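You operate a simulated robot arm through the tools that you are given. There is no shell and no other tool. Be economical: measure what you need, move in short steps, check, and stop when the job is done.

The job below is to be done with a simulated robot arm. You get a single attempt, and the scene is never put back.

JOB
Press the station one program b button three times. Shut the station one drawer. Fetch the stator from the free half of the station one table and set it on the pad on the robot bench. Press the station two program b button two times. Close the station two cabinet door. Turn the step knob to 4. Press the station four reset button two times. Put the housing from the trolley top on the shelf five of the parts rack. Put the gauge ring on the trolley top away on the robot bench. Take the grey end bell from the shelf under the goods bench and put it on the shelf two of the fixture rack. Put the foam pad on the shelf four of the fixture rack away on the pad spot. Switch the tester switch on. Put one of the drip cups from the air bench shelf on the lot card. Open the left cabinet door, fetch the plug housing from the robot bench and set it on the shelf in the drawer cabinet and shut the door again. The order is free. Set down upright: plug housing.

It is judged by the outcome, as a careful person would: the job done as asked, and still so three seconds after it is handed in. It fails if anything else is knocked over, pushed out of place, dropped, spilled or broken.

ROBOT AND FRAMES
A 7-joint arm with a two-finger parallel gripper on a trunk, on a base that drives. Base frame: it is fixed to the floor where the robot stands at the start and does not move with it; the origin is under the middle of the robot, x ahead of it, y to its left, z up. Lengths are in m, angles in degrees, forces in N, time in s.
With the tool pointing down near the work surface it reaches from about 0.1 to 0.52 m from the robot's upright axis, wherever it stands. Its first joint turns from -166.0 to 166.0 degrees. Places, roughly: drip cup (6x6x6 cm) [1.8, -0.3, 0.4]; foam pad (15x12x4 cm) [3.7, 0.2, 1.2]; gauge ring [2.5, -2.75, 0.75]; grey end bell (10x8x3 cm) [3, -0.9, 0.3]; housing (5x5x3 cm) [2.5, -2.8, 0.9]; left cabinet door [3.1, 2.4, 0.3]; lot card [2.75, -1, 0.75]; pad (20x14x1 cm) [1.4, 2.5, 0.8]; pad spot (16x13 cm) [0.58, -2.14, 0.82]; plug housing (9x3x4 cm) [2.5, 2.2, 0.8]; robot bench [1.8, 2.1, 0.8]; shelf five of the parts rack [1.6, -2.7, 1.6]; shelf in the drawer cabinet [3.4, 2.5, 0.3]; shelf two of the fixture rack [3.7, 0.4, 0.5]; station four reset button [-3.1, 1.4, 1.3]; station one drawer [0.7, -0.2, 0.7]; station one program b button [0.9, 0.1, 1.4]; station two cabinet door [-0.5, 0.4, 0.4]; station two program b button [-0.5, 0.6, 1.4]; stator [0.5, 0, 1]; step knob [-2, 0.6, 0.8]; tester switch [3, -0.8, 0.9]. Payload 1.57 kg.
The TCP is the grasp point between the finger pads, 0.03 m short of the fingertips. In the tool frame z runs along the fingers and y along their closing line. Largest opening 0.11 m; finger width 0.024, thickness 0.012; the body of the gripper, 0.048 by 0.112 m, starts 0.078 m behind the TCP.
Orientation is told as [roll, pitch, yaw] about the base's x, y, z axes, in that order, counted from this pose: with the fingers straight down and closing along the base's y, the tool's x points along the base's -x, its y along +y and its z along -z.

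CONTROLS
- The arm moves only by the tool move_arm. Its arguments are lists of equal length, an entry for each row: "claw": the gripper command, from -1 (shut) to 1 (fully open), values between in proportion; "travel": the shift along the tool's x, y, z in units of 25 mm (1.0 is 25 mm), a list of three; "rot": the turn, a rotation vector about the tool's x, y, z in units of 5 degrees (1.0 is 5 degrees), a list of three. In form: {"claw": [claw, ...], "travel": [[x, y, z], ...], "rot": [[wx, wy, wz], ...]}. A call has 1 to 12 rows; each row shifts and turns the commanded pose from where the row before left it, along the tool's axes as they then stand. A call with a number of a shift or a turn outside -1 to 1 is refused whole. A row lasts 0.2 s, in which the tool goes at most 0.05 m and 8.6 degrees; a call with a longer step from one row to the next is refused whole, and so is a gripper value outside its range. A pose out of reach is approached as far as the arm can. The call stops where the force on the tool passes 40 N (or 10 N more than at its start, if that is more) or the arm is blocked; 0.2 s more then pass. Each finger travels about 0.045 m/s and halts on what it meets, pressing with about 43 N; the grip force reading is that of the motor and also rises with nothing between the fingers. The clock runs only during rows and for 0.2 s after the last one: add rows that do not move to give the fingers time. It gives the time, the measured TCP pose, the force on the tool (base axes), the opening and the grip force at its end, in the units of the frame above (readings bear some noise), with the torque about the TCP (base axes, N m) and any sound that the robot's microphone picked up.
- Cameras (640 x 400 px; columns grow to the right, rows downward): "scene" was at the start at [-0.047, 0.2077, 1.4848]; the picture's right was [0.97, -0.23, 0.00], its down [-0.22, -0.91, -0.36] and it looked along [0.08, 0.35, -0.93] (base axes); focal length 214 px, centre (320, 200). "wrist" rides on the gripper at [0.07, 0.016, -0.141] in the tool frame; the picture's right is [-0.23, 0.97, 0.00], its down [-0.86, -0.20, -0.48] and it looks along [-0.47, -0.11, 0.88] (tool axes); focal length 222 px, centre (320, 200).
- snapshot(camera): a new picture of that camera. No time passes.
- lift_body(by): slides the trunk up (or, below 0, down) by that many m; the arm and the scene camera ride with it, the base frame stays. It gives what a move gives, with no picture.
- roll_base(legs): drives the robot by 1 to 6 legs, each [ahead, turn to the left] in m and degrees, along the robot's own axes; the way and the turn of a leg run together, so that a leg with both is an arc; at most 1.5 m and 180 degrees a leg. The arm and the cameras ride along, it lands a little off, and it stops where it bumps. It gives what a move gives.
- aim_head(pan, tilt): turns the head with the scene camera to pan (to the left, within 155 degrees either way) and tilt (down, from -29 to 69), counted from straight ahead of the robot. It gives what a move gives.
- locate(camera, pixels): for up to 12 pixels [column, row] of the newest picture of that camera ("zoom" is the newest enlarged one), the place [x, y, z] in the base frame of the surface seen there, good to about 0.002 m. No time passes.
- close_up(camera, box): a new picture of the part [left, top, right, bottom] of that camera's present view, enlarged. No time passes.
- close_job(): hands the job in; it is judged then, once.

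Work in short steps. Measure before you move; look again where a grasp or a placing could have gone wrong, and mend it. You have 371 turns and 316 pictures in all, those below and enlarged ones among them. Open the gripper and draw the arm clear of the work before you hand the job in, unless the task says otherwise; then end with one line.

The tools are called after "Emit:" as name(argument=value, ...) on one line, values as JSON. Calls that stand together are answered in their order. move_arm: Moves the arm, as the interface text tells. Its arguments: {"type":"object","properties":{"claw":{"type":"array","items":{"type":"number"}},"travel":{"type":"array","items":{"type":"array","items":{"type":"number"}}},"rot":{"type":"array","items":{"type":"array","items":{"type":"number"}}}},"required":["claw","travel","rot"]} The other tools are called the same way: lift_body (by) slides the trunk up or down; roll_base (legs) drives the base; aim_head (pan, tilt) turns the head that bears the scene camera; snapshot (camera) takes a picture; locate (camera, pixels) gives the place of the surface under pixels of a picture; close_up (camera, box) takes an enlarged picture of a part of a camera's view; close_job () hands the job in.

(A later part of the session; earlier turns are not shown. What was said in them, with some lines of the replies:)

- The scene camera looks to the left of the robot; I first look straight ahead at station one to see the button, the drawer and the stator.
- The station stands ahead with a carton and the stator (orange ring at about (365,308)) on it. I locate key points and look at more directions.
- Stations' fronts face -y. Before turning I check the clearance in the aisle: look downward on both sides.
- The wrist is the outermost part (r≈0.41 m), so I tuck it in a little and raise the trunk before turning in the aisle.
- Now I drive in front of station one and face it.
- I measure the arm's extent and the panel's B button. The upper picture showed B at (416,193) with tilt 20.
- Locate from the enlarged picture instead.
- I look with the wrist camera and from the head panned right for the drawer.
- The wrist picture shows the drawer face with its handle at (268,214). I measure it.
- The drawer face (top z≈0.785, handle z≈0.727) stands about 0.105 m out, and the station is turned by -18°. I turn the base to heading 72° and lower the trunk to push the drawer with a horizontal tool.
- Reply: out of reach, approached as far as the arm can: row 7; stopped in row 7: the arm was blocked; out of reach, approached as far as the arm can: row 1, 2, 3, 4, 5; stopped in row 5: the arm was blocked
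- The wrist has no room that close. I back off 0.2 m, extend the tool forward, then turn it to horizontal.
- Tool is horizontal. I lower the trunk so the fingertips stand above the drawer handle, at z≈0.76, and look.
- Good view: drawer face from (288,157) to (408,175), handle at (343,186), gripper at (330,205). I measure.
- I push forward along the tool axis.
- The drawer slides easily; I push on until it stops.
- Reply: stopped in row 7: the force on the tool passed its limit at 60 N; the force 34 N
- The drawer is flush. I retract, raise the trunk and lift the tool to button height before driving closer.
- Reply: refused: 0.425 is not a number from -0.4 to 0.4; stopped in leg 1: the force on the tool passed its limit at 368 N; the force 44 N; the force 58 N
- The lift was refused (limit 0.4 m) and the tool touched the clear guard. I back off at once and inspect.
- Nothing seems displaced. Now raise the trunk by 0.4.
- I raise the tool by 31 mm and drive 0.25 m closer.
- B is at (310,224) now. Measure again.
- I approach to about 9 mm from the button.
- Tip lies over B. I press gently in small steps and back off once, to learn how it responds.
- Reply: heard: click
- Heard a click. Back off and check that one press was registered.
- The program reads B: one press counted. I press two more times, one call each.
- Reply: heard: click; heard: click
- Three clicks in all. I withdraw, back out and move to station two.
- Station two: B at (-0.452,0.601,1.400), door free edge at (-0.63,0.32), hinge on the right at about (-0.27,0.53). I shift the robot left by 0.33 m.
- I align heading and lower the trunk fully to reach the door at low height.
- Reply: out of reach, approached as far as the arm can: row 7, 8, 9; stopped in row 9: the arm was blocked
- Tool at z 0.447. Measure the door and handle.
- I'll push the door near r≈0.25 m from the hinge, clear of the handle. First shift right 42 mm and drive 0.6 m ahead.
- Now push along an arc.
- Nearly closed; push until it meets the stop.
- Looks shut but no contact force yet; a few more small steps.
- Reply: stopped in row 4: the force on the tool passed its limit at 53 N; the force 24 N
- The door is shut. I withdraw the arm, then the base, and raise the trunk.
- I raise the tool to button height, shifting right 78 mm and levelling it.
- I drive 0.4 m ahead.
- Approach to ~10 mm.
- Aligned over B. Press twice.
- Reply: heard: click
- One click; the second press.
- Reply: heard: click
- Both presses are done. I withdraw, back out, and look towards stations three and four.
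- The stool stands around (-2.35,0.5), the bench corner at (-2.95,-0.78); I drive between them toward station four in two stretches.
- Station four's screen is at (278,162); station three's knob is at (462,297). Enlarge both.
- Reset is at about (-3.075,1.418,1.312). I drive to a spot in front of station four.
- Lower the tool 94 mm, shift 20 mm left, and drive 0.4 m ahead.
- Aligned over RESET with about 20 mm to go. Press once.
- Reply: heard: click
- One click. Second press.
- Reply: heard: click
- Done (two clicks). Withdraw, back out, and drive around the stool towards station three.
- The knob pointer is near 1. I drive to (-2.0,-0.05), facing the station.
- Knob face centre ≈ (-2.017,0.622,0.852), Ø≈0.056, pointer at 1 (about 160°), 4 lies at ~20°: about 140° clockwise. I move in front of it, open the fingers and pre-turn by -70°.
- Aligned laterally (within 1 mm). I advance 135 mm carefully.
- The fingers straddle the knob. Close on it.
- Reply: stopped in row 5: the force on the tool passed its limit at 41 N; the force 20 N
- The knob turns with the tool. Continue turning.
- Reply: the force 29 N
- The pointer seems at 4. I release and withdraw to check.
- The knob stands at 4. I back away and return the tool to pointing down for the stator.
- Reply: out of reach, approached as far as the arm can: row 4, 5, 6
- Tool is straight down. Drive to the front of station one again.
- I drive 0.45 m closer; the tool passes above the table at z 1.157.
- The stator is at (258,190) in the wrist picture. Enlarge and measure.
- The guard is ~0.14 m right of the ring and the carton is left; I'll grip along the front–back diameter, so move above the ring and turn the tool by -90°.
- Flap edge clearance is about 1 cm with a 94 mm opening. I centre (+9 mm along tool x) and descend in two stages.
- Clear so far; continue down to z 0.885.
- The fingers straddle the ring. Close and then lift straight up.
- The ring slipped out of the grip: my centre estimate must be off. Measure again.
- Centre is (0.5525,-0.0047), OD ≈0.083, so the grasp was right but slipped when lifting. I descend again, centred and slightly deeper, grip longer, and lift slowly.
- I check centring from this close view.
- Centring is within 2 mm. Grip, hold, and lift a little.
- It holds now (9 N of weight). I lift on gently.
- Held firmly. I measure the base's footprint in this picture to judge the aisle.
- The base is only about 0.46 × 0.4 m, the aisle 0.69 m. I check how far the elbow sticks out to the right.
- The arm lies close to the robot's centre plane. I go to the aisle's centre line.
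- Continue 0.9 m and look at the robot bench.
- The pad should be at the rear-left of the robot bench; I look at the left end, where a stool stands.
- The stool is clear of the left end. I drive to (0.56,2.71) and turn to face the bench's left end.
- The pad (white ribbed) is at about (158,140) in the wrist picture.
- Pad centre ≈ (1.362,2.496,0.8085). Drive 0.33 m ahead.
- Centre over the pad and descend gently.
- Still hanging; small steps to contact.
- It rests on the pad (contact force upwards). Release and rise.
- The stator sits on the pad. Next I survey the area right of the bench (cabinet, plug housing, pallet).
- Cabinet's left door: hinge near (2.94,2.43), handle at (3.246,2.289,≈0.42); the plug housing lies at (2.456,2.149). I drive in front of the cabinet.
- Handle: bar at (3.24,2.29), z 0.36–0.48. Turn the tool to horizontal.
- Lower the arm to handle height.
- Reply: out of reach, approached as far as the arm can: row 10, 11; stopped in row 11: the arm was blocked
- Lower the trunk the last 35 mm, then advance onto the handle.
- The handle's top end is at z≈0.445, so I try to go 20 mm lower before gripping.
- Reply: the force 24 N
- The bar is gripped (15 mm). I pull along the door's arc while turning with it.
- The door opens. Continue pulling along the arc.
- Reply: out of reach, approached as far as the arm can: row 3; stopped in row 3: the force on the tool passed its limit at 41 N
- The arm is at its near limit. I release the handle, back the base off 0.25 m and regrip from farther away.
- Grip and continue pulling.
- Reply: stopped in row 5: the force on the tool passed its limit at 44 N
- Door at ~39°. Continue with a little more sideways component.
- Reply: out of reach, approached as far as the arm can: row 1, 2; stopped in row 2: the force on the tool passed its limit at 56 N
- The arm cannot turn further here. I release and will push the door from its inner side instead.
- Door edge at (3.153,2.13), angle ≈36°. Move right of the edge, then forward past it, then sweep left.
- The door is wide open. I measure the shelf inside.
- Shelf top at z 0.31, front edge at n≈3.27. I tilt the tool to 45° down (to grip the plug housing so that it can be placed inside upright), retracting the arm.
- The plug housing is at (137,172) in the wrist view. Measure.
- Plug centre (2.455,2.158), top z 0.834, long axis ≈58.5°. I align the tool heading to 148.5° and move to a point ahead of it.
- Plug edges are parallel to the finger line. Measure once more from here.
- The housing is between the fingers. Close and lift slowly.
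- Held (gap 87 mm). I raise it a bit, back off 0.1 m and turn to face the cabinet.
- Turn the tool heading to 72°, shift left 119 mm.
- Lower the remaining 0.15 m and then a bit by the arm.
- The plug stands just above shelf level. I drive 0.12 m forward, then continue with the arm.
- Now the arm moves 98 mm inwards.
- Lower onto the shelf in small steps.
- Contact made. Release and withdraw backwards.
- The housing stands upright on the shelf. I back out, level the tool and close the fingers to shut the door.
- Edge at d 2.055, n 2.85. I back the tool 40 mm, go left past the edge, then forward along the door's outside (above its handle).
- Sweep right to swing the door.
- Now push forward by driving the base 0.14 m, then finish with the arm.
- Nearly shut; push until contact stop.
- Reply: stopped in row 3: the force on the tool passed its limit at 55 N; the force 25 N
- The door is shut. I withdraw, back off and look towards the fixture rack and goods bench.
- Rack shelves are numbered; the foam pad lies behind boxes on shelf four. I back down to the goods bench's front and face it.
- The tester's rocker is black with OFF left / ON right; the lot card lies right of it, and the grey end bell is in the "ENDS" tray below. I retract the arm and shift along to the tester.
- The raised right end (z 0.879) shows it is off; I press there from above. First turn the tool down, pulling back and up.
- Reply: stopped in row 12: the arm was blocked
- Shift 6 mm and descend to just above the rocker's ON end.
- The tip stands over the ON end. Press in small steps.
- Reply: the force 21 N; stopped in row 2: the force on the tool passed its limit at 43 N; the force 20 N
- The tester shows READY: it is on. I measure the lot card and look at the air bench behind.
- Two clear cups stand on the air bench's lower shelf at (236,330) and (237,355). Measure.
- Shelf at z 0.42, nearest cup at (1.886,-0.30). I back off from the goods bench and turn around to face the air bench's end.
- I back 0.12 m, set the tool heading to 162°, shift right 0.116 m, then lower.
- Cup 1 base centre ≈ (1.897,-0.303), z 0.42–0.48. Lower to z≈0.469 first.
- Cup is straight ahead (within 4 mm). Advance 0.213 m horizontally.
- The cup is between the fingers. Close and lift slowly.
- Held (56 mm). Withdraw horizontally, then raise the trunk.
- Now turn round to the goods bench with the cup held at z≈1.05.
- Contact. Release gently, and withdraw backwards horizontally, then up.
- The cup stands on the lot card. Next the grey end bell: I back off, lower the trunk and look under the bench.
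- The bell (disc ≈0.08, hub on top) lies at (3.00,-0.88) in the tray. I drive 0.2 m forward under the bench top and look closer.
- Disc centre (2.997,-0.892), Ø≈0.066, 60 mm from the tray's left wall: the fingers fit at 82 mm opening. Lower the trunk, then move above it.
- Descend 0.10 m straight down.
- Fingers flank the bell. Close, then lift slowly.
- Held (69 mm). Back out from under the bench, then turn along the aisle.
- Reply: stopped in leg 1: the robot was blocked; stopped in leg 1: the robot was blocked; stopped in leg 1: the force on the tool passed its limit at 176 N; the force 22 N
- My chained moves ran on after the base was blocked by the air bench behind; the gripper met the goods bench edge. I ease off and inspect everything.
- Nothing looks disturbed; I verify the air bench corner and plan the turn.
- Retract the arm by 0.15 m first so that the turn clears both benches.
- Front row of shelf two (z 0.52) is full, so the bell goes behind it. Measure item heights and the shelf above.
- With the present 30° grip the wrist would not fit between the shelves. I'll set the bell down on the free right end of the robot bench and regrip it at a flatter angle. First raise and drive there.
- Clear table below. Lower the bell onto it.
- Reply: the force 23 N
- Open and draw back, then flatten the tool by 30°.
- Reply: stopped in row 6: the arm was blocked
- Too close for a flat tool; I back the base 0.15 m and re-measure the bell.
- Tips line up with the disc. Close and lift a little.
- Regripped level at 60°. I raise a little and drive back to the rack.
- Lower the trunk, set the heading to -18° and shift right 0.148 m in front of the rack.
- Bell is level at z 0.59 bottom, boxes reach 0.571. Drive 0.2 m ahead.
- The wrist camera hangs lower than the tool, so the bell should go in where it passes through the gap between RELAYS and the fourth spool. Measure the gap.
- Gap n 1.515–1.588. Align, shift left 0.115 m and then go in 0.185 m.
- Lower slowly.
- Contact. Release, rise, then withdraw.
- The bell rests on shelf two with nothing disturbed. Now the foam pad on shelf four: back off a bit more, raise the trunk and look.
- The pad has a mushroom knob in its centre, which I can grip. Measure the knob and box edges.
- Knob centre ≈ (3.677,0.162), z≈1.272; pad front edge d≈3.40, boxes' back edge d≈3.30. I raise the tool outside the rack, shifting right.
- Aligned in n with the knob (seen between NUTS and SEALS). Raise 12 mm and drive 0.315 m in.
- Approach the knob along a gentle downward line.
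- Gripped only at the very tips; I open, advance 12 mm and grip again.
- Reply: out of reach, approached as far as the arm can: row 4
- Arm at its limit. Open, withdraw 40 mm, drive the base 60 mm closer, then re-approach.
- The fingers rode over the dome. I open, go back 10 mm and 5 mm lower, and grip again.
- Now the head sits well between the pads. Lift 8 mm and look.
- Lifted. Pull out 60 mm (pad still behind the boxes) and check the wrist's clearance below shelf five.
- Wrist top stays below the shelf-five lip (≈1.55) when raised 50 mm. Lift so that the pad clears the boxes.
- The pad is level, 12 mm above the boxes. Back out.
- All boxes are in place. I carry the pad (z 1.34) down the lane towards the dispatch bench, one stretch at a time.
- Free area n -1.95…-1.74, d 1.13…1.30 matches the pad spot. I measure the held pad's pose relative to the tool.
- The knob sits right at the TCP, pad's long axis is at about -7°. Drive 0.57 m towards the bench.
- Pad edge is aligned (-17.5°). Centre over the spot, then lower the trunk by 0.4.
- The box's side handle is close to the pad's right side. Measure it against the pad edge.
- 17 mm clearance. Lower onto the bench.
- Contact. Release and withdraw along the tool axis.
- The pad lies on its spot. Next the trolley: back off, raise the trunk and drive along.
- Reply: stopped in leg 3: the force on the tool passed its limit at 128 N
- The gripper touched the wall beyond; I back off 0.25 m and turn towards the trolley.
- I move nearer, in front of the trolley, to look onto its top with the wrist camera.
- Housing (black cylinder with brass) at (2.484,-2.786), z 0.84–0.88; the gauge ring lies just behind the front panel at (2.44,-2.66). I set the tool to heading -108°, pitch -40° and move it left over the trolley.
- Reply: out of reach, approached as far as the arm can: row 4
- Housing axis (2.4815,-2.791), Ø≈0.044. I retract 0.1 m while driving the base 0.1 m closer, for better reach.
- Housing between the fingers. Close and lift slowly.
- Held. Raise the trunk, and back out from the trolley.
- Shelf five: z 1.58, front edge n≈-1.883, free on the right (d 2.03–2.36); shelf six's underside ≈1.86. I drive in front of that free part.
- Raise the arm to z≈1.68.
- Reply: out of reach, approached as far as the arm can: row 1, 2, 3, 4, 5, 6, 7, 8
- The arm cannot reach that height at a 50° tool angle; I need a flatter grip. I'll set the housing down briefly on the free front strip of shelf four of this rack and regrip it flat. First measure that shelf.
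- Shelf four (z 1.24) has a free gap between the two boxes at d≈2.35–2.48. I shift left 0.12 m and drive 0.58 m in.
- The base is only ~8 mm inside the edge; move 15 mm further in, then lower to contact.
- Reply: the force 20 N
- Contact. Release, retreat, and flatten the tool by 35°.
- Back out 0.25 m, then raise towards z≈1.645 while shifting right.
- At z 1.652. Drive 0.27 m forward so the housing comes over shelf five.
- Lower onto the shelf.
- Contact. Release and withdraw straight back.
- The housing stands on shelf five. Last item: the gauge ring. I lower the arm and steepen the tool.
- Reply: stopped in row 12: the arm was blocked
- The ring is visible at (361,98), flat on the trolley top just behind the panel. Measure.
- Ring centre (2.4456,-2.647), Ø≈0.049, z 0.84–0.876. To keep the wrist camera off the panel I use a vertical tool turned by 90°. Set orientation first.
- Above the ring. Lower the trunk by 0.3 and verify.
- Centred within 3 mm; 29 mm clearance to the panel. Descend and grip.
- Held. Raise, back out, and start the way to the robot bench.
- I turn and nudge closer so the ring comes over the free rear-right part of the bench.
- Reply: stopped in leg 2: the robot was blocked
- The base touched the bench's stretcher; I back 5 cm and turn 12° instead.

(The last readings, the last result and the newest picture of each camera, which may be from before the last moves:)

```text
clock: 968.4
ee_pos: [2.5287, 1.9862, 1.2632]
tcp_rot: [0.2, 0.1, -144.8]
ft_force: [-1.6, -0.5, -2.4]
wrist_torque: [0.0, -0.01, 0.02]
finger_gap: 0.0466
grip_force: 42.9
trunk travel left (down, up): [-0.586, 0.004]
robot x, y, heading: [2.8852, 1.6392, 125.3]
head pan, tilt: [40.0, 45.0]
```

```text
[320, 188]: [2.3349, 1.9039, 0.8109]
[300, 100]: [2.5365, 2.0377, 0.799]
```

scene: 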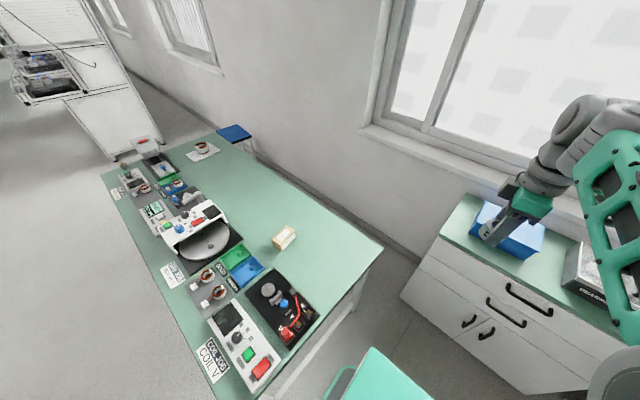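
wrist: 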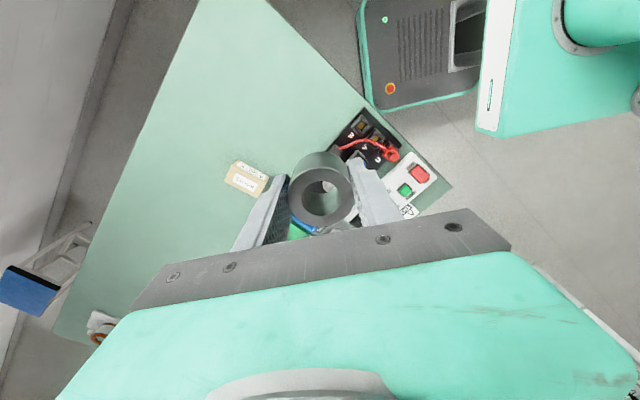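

I'll approach the bench end squarely (heading 162°) to get further in.

Emit:
roll_base(legs=[[0, -53.3], [0.37, 0], [0, 90]])

Emit:
roll_base(legs=[[0.06, 0]])

Emit:
snapshot(camera="wrist")

```text
clock: 977.0
ee_pos: [2.5098, 2.0526, 1.263]
tcp_rot: [0.2, 0.1, -107.7]
ft_force: [0.3, -0.2, -2.6]
wrist_torque: [0.02, 0.02, 0.03]
finger_gap: 0.0466
grip_force: 42.7
trunk travel left (down, up): [-0.586, 0.004]
robot x, y, heading: [3.0002, 1.9858, 162.0]
head pan, tilt: [40.0, 45.0]
```

```text
clock: 977.9
ee_pos: [2.4513, 2.0738, 1.2618]
tcp_rot: [0.3, 0.0, -107.9]
ft_force: [-0.3, 0.3, -4.0]
wrist_torque: [0.02, -0.01, 0.01]
finger_gap: 0.0466
grip_force: 42.9
trunk travel left (down, up): [-0.586, 0.004]
robot x, y, heading: [2.9428, 2.0061, 161.8]
head pan, tilt: [40.0, 45.0]
```

```text
54 pictures are left
```

wrist: 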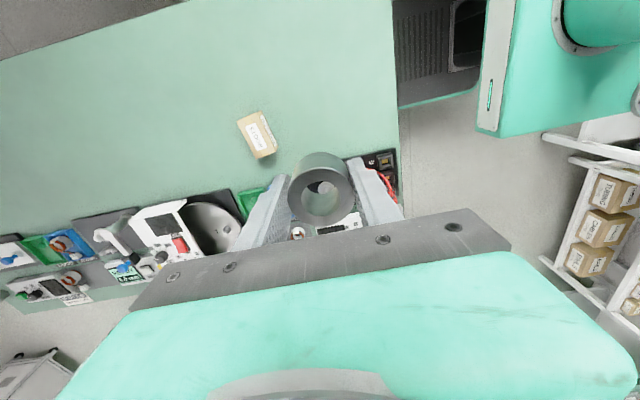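

Below is clear bench. Lower the trunk 0.38, then the arm.

Emit:
lift_body(by=-0.38)

Emit:
move_arm(claw=[-1, -1, -1, -1, -1, -1], travel=[[0, 0, 0.5], [0, 0, 0.6], [0, 0, 0.4], [0, 0, 0.2], [0, 0, 0.1], [0, 0, 0]], rot=[[0, 0, 0], [0, 0, 0], [0, 0, 0], [0, 0, 0], [0, 0, 0], [0, 0, 0]])

Emit:
snapshot(camera="wrist")

```text
clock: 981.6
ee_pos: [2.4517, 2.0742, 0.8808]
tcp_rot: [0.3, 0.1, -107.9]
ft_force: [-0.1, 0.1, -3.8]
wrist_torque: [0.03, 0.02, -0.01]
finger_gap: 0.0467
grip_force: 43.4
trunk travel left (down, up): [-0.206, 0.384]
robot x, y, heading: [2.9428, 2.0072, 161.8]
head pan, tilt: [40.0, 45.0]
```

```text
clock: 983.0
ee_pos: [2.4524, 2.0741, 0.836]
tcp_rot: [0.3, 0.1, -107.9]
ft_force: [0.0, 0.5, -3.8]
wrist_torque: [0.01, 0.0, 0.02]
finger_gap: 0.0463
grip_force: 42.8
trunk travel left (down, up): [-0.206, 0.384]
robot x, y, heading: [2.9453, 2.0075, 162.0]
head pan, tilt: [40.0, 45.0]
```

```text
53 pictures are left
```

wrist: 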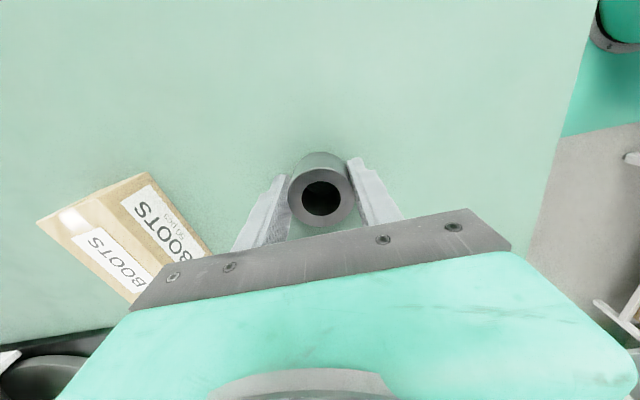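

Emit:
move_arm(claw=[-1, -1, -1, -1, -1, -1], travel=[[0, 0, 0.06], [0, 0, 0.06], [0, 0, 0.06], [0, 0, 0.06], [0, 0, 0], [0, 0, 0]], rot=[[0, 0, 0], [0, 0, 0], [0, 0, 0], [0, 0, 0], [0, 0, 0], [0, 0, 0]])

```text
clock: 984.4
ee_pos: [2.4531, 2.0733, 0.8314]
tcp_rot: [0.1, 0.1, -107.8]
ft_force: [-0.7, 0.6, 10.1]
wrist_torque: [-0.03, 0.26, -0.02]
finger_gap: 0.0466
grip_force: 43.3
trunk travel left (down, up): [-0.206, 0.384]
robot x, y, heading: [2.9446, 2.0082, 162.0]
head pan, tilt: [40.0, 45.0]
```

Contact. Release and rise.

Emit:
move_arm(claw=[0.1, 0.1, 0.1, 0.1, 0.1, 0.1, 0.1, 0.1, 0.1, 0.1, 0.1, 0.1], travel=[[0, 0, 0], [0, 0, 0], [0, 0, 0], [0, 0, -0.5], [0, 0, -1], [0, 0, -1], [0, 0, -1], [0, 0, -1], [0, 0, -1], [0, 0, -1], [0, 0, -1], [0, 0, -1]], rot=[[0, 0, 0], [0, 0, 0], [0, 0, 0], [0, 0, 0], [0, 0, 0], [0, 0, 0], [0, 0, 0], [0, 0, 0], [0, 0, 0], [0, 0, 0], [0, 0, 0], [0, 0, 0]])

Emit:
snapshot(camera="wrist")

Emit:
aim_head(pan=0, tilt=30)

Emit:
snapshot(camera="scene")

```text
clock: 987.0
ee_pos: [2.4534, 2.0727, 1.0395]
tcp_rot: [0.2, 0.0, -107.8]
ft_force: [0.9, 0.2, 0.0]
wrist_torque: [-0.02, 0.01, 0.01]
finger_gap: 0.0605
grip_force: 0.1
out of reach, approached as far as the arm can: row 12
trunk travel left (down, up): [-0.206, 0.384]
robot x, y, heading: [2.9432, 2.0093, 161.9]
head pan, tilt: [40.0, 45.0]
```

```text
52 pictures are left
```

wrist: 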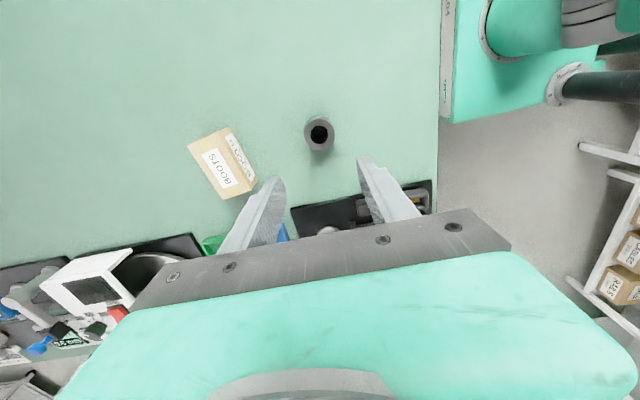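

```text
clock: 988.1
ee_pos: [2.4534, 2.0739, 1.0411]
tcp_rot: [0.2, 0.2, -107.8]
ft_force: [-0.1, 0.9, -0.5]
wrist_torque: [-0.02, 0.01, 0.0]
finger_gap: 0.0605
grip_force: 0.0
trunk travel left (down, up): [-0.206, 0.384]
robot x, y, heading: [2.9401, 2.0094, 161.8]
head pan, tilt: [0.0, 30.0]
```

```text
51 pictures are left
```

scene: 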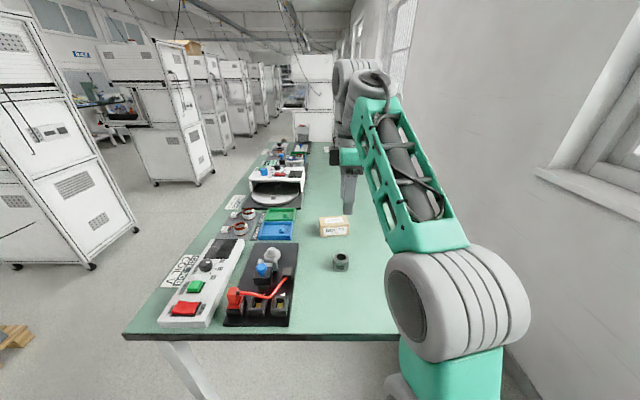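

The ring stands on the bench. I back the arm clear and check the cabinet door once more.

Emit:
roll_base(legs=[[-0.25, 0]])

Emit:
aim_head(pan=-95, tilt=50)

Emit:
snapshot(camera="scene")

```text
clock: 989.9
ee_pos: [2.6906, 1.9977, 1.0402]
tcp_rot: [0.2, 0.1, -108.0]
ft_force: [0.5, -0.8, -0.3]
wrist_torque: [0.01, -0.01, 0.02]
finger_gap: 0.0605
grip_force: 0.0
trunk travel left (down, up): [-0.206, 0.384]
robot x, y, heading: [3.18, 1.9328, 161.6]
head pan, tilt: [0.0, 30.0]
```

```text
clock: 991.6
ee_pos: [2.6904, 1.9969, 1.0409]
tcp_rot: [0.2, 0.1, -108.0]
ft_force: [-0.7, 0.8, -1.0]
wrist_torque: [0.01, 0.02, -0.03]
finger_gap: 0.0604
grip_force: 0.1
trunk travel left (down, up): [-0.206, 0.384]
robot x, y, heading: [3.1838, 1.9312, 161.9]
head pan, tilt: [-95.0, 50.0]
```

```text
50 pictures are left
```

scene: 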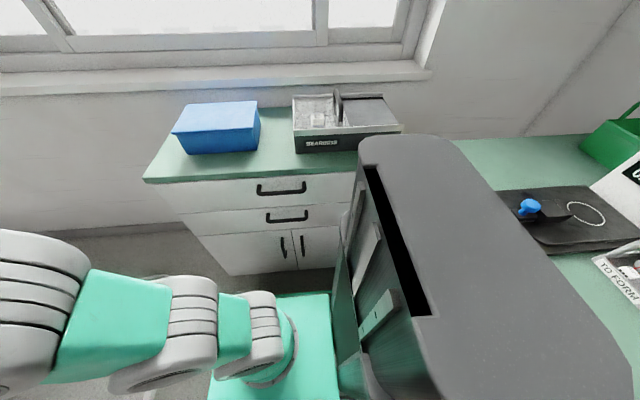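

The cabinet doors are shut, the gripper is open and clear of the work. I hand the job in.

Emit:
close_job()

```text
The job is handed in.
```

All the listed tasks are done and the job is handed in; on the way the gripper or base bumped the station one guard, both sides of the goods bench lane, a wall and the robot bench, and I saw nothing displaced.
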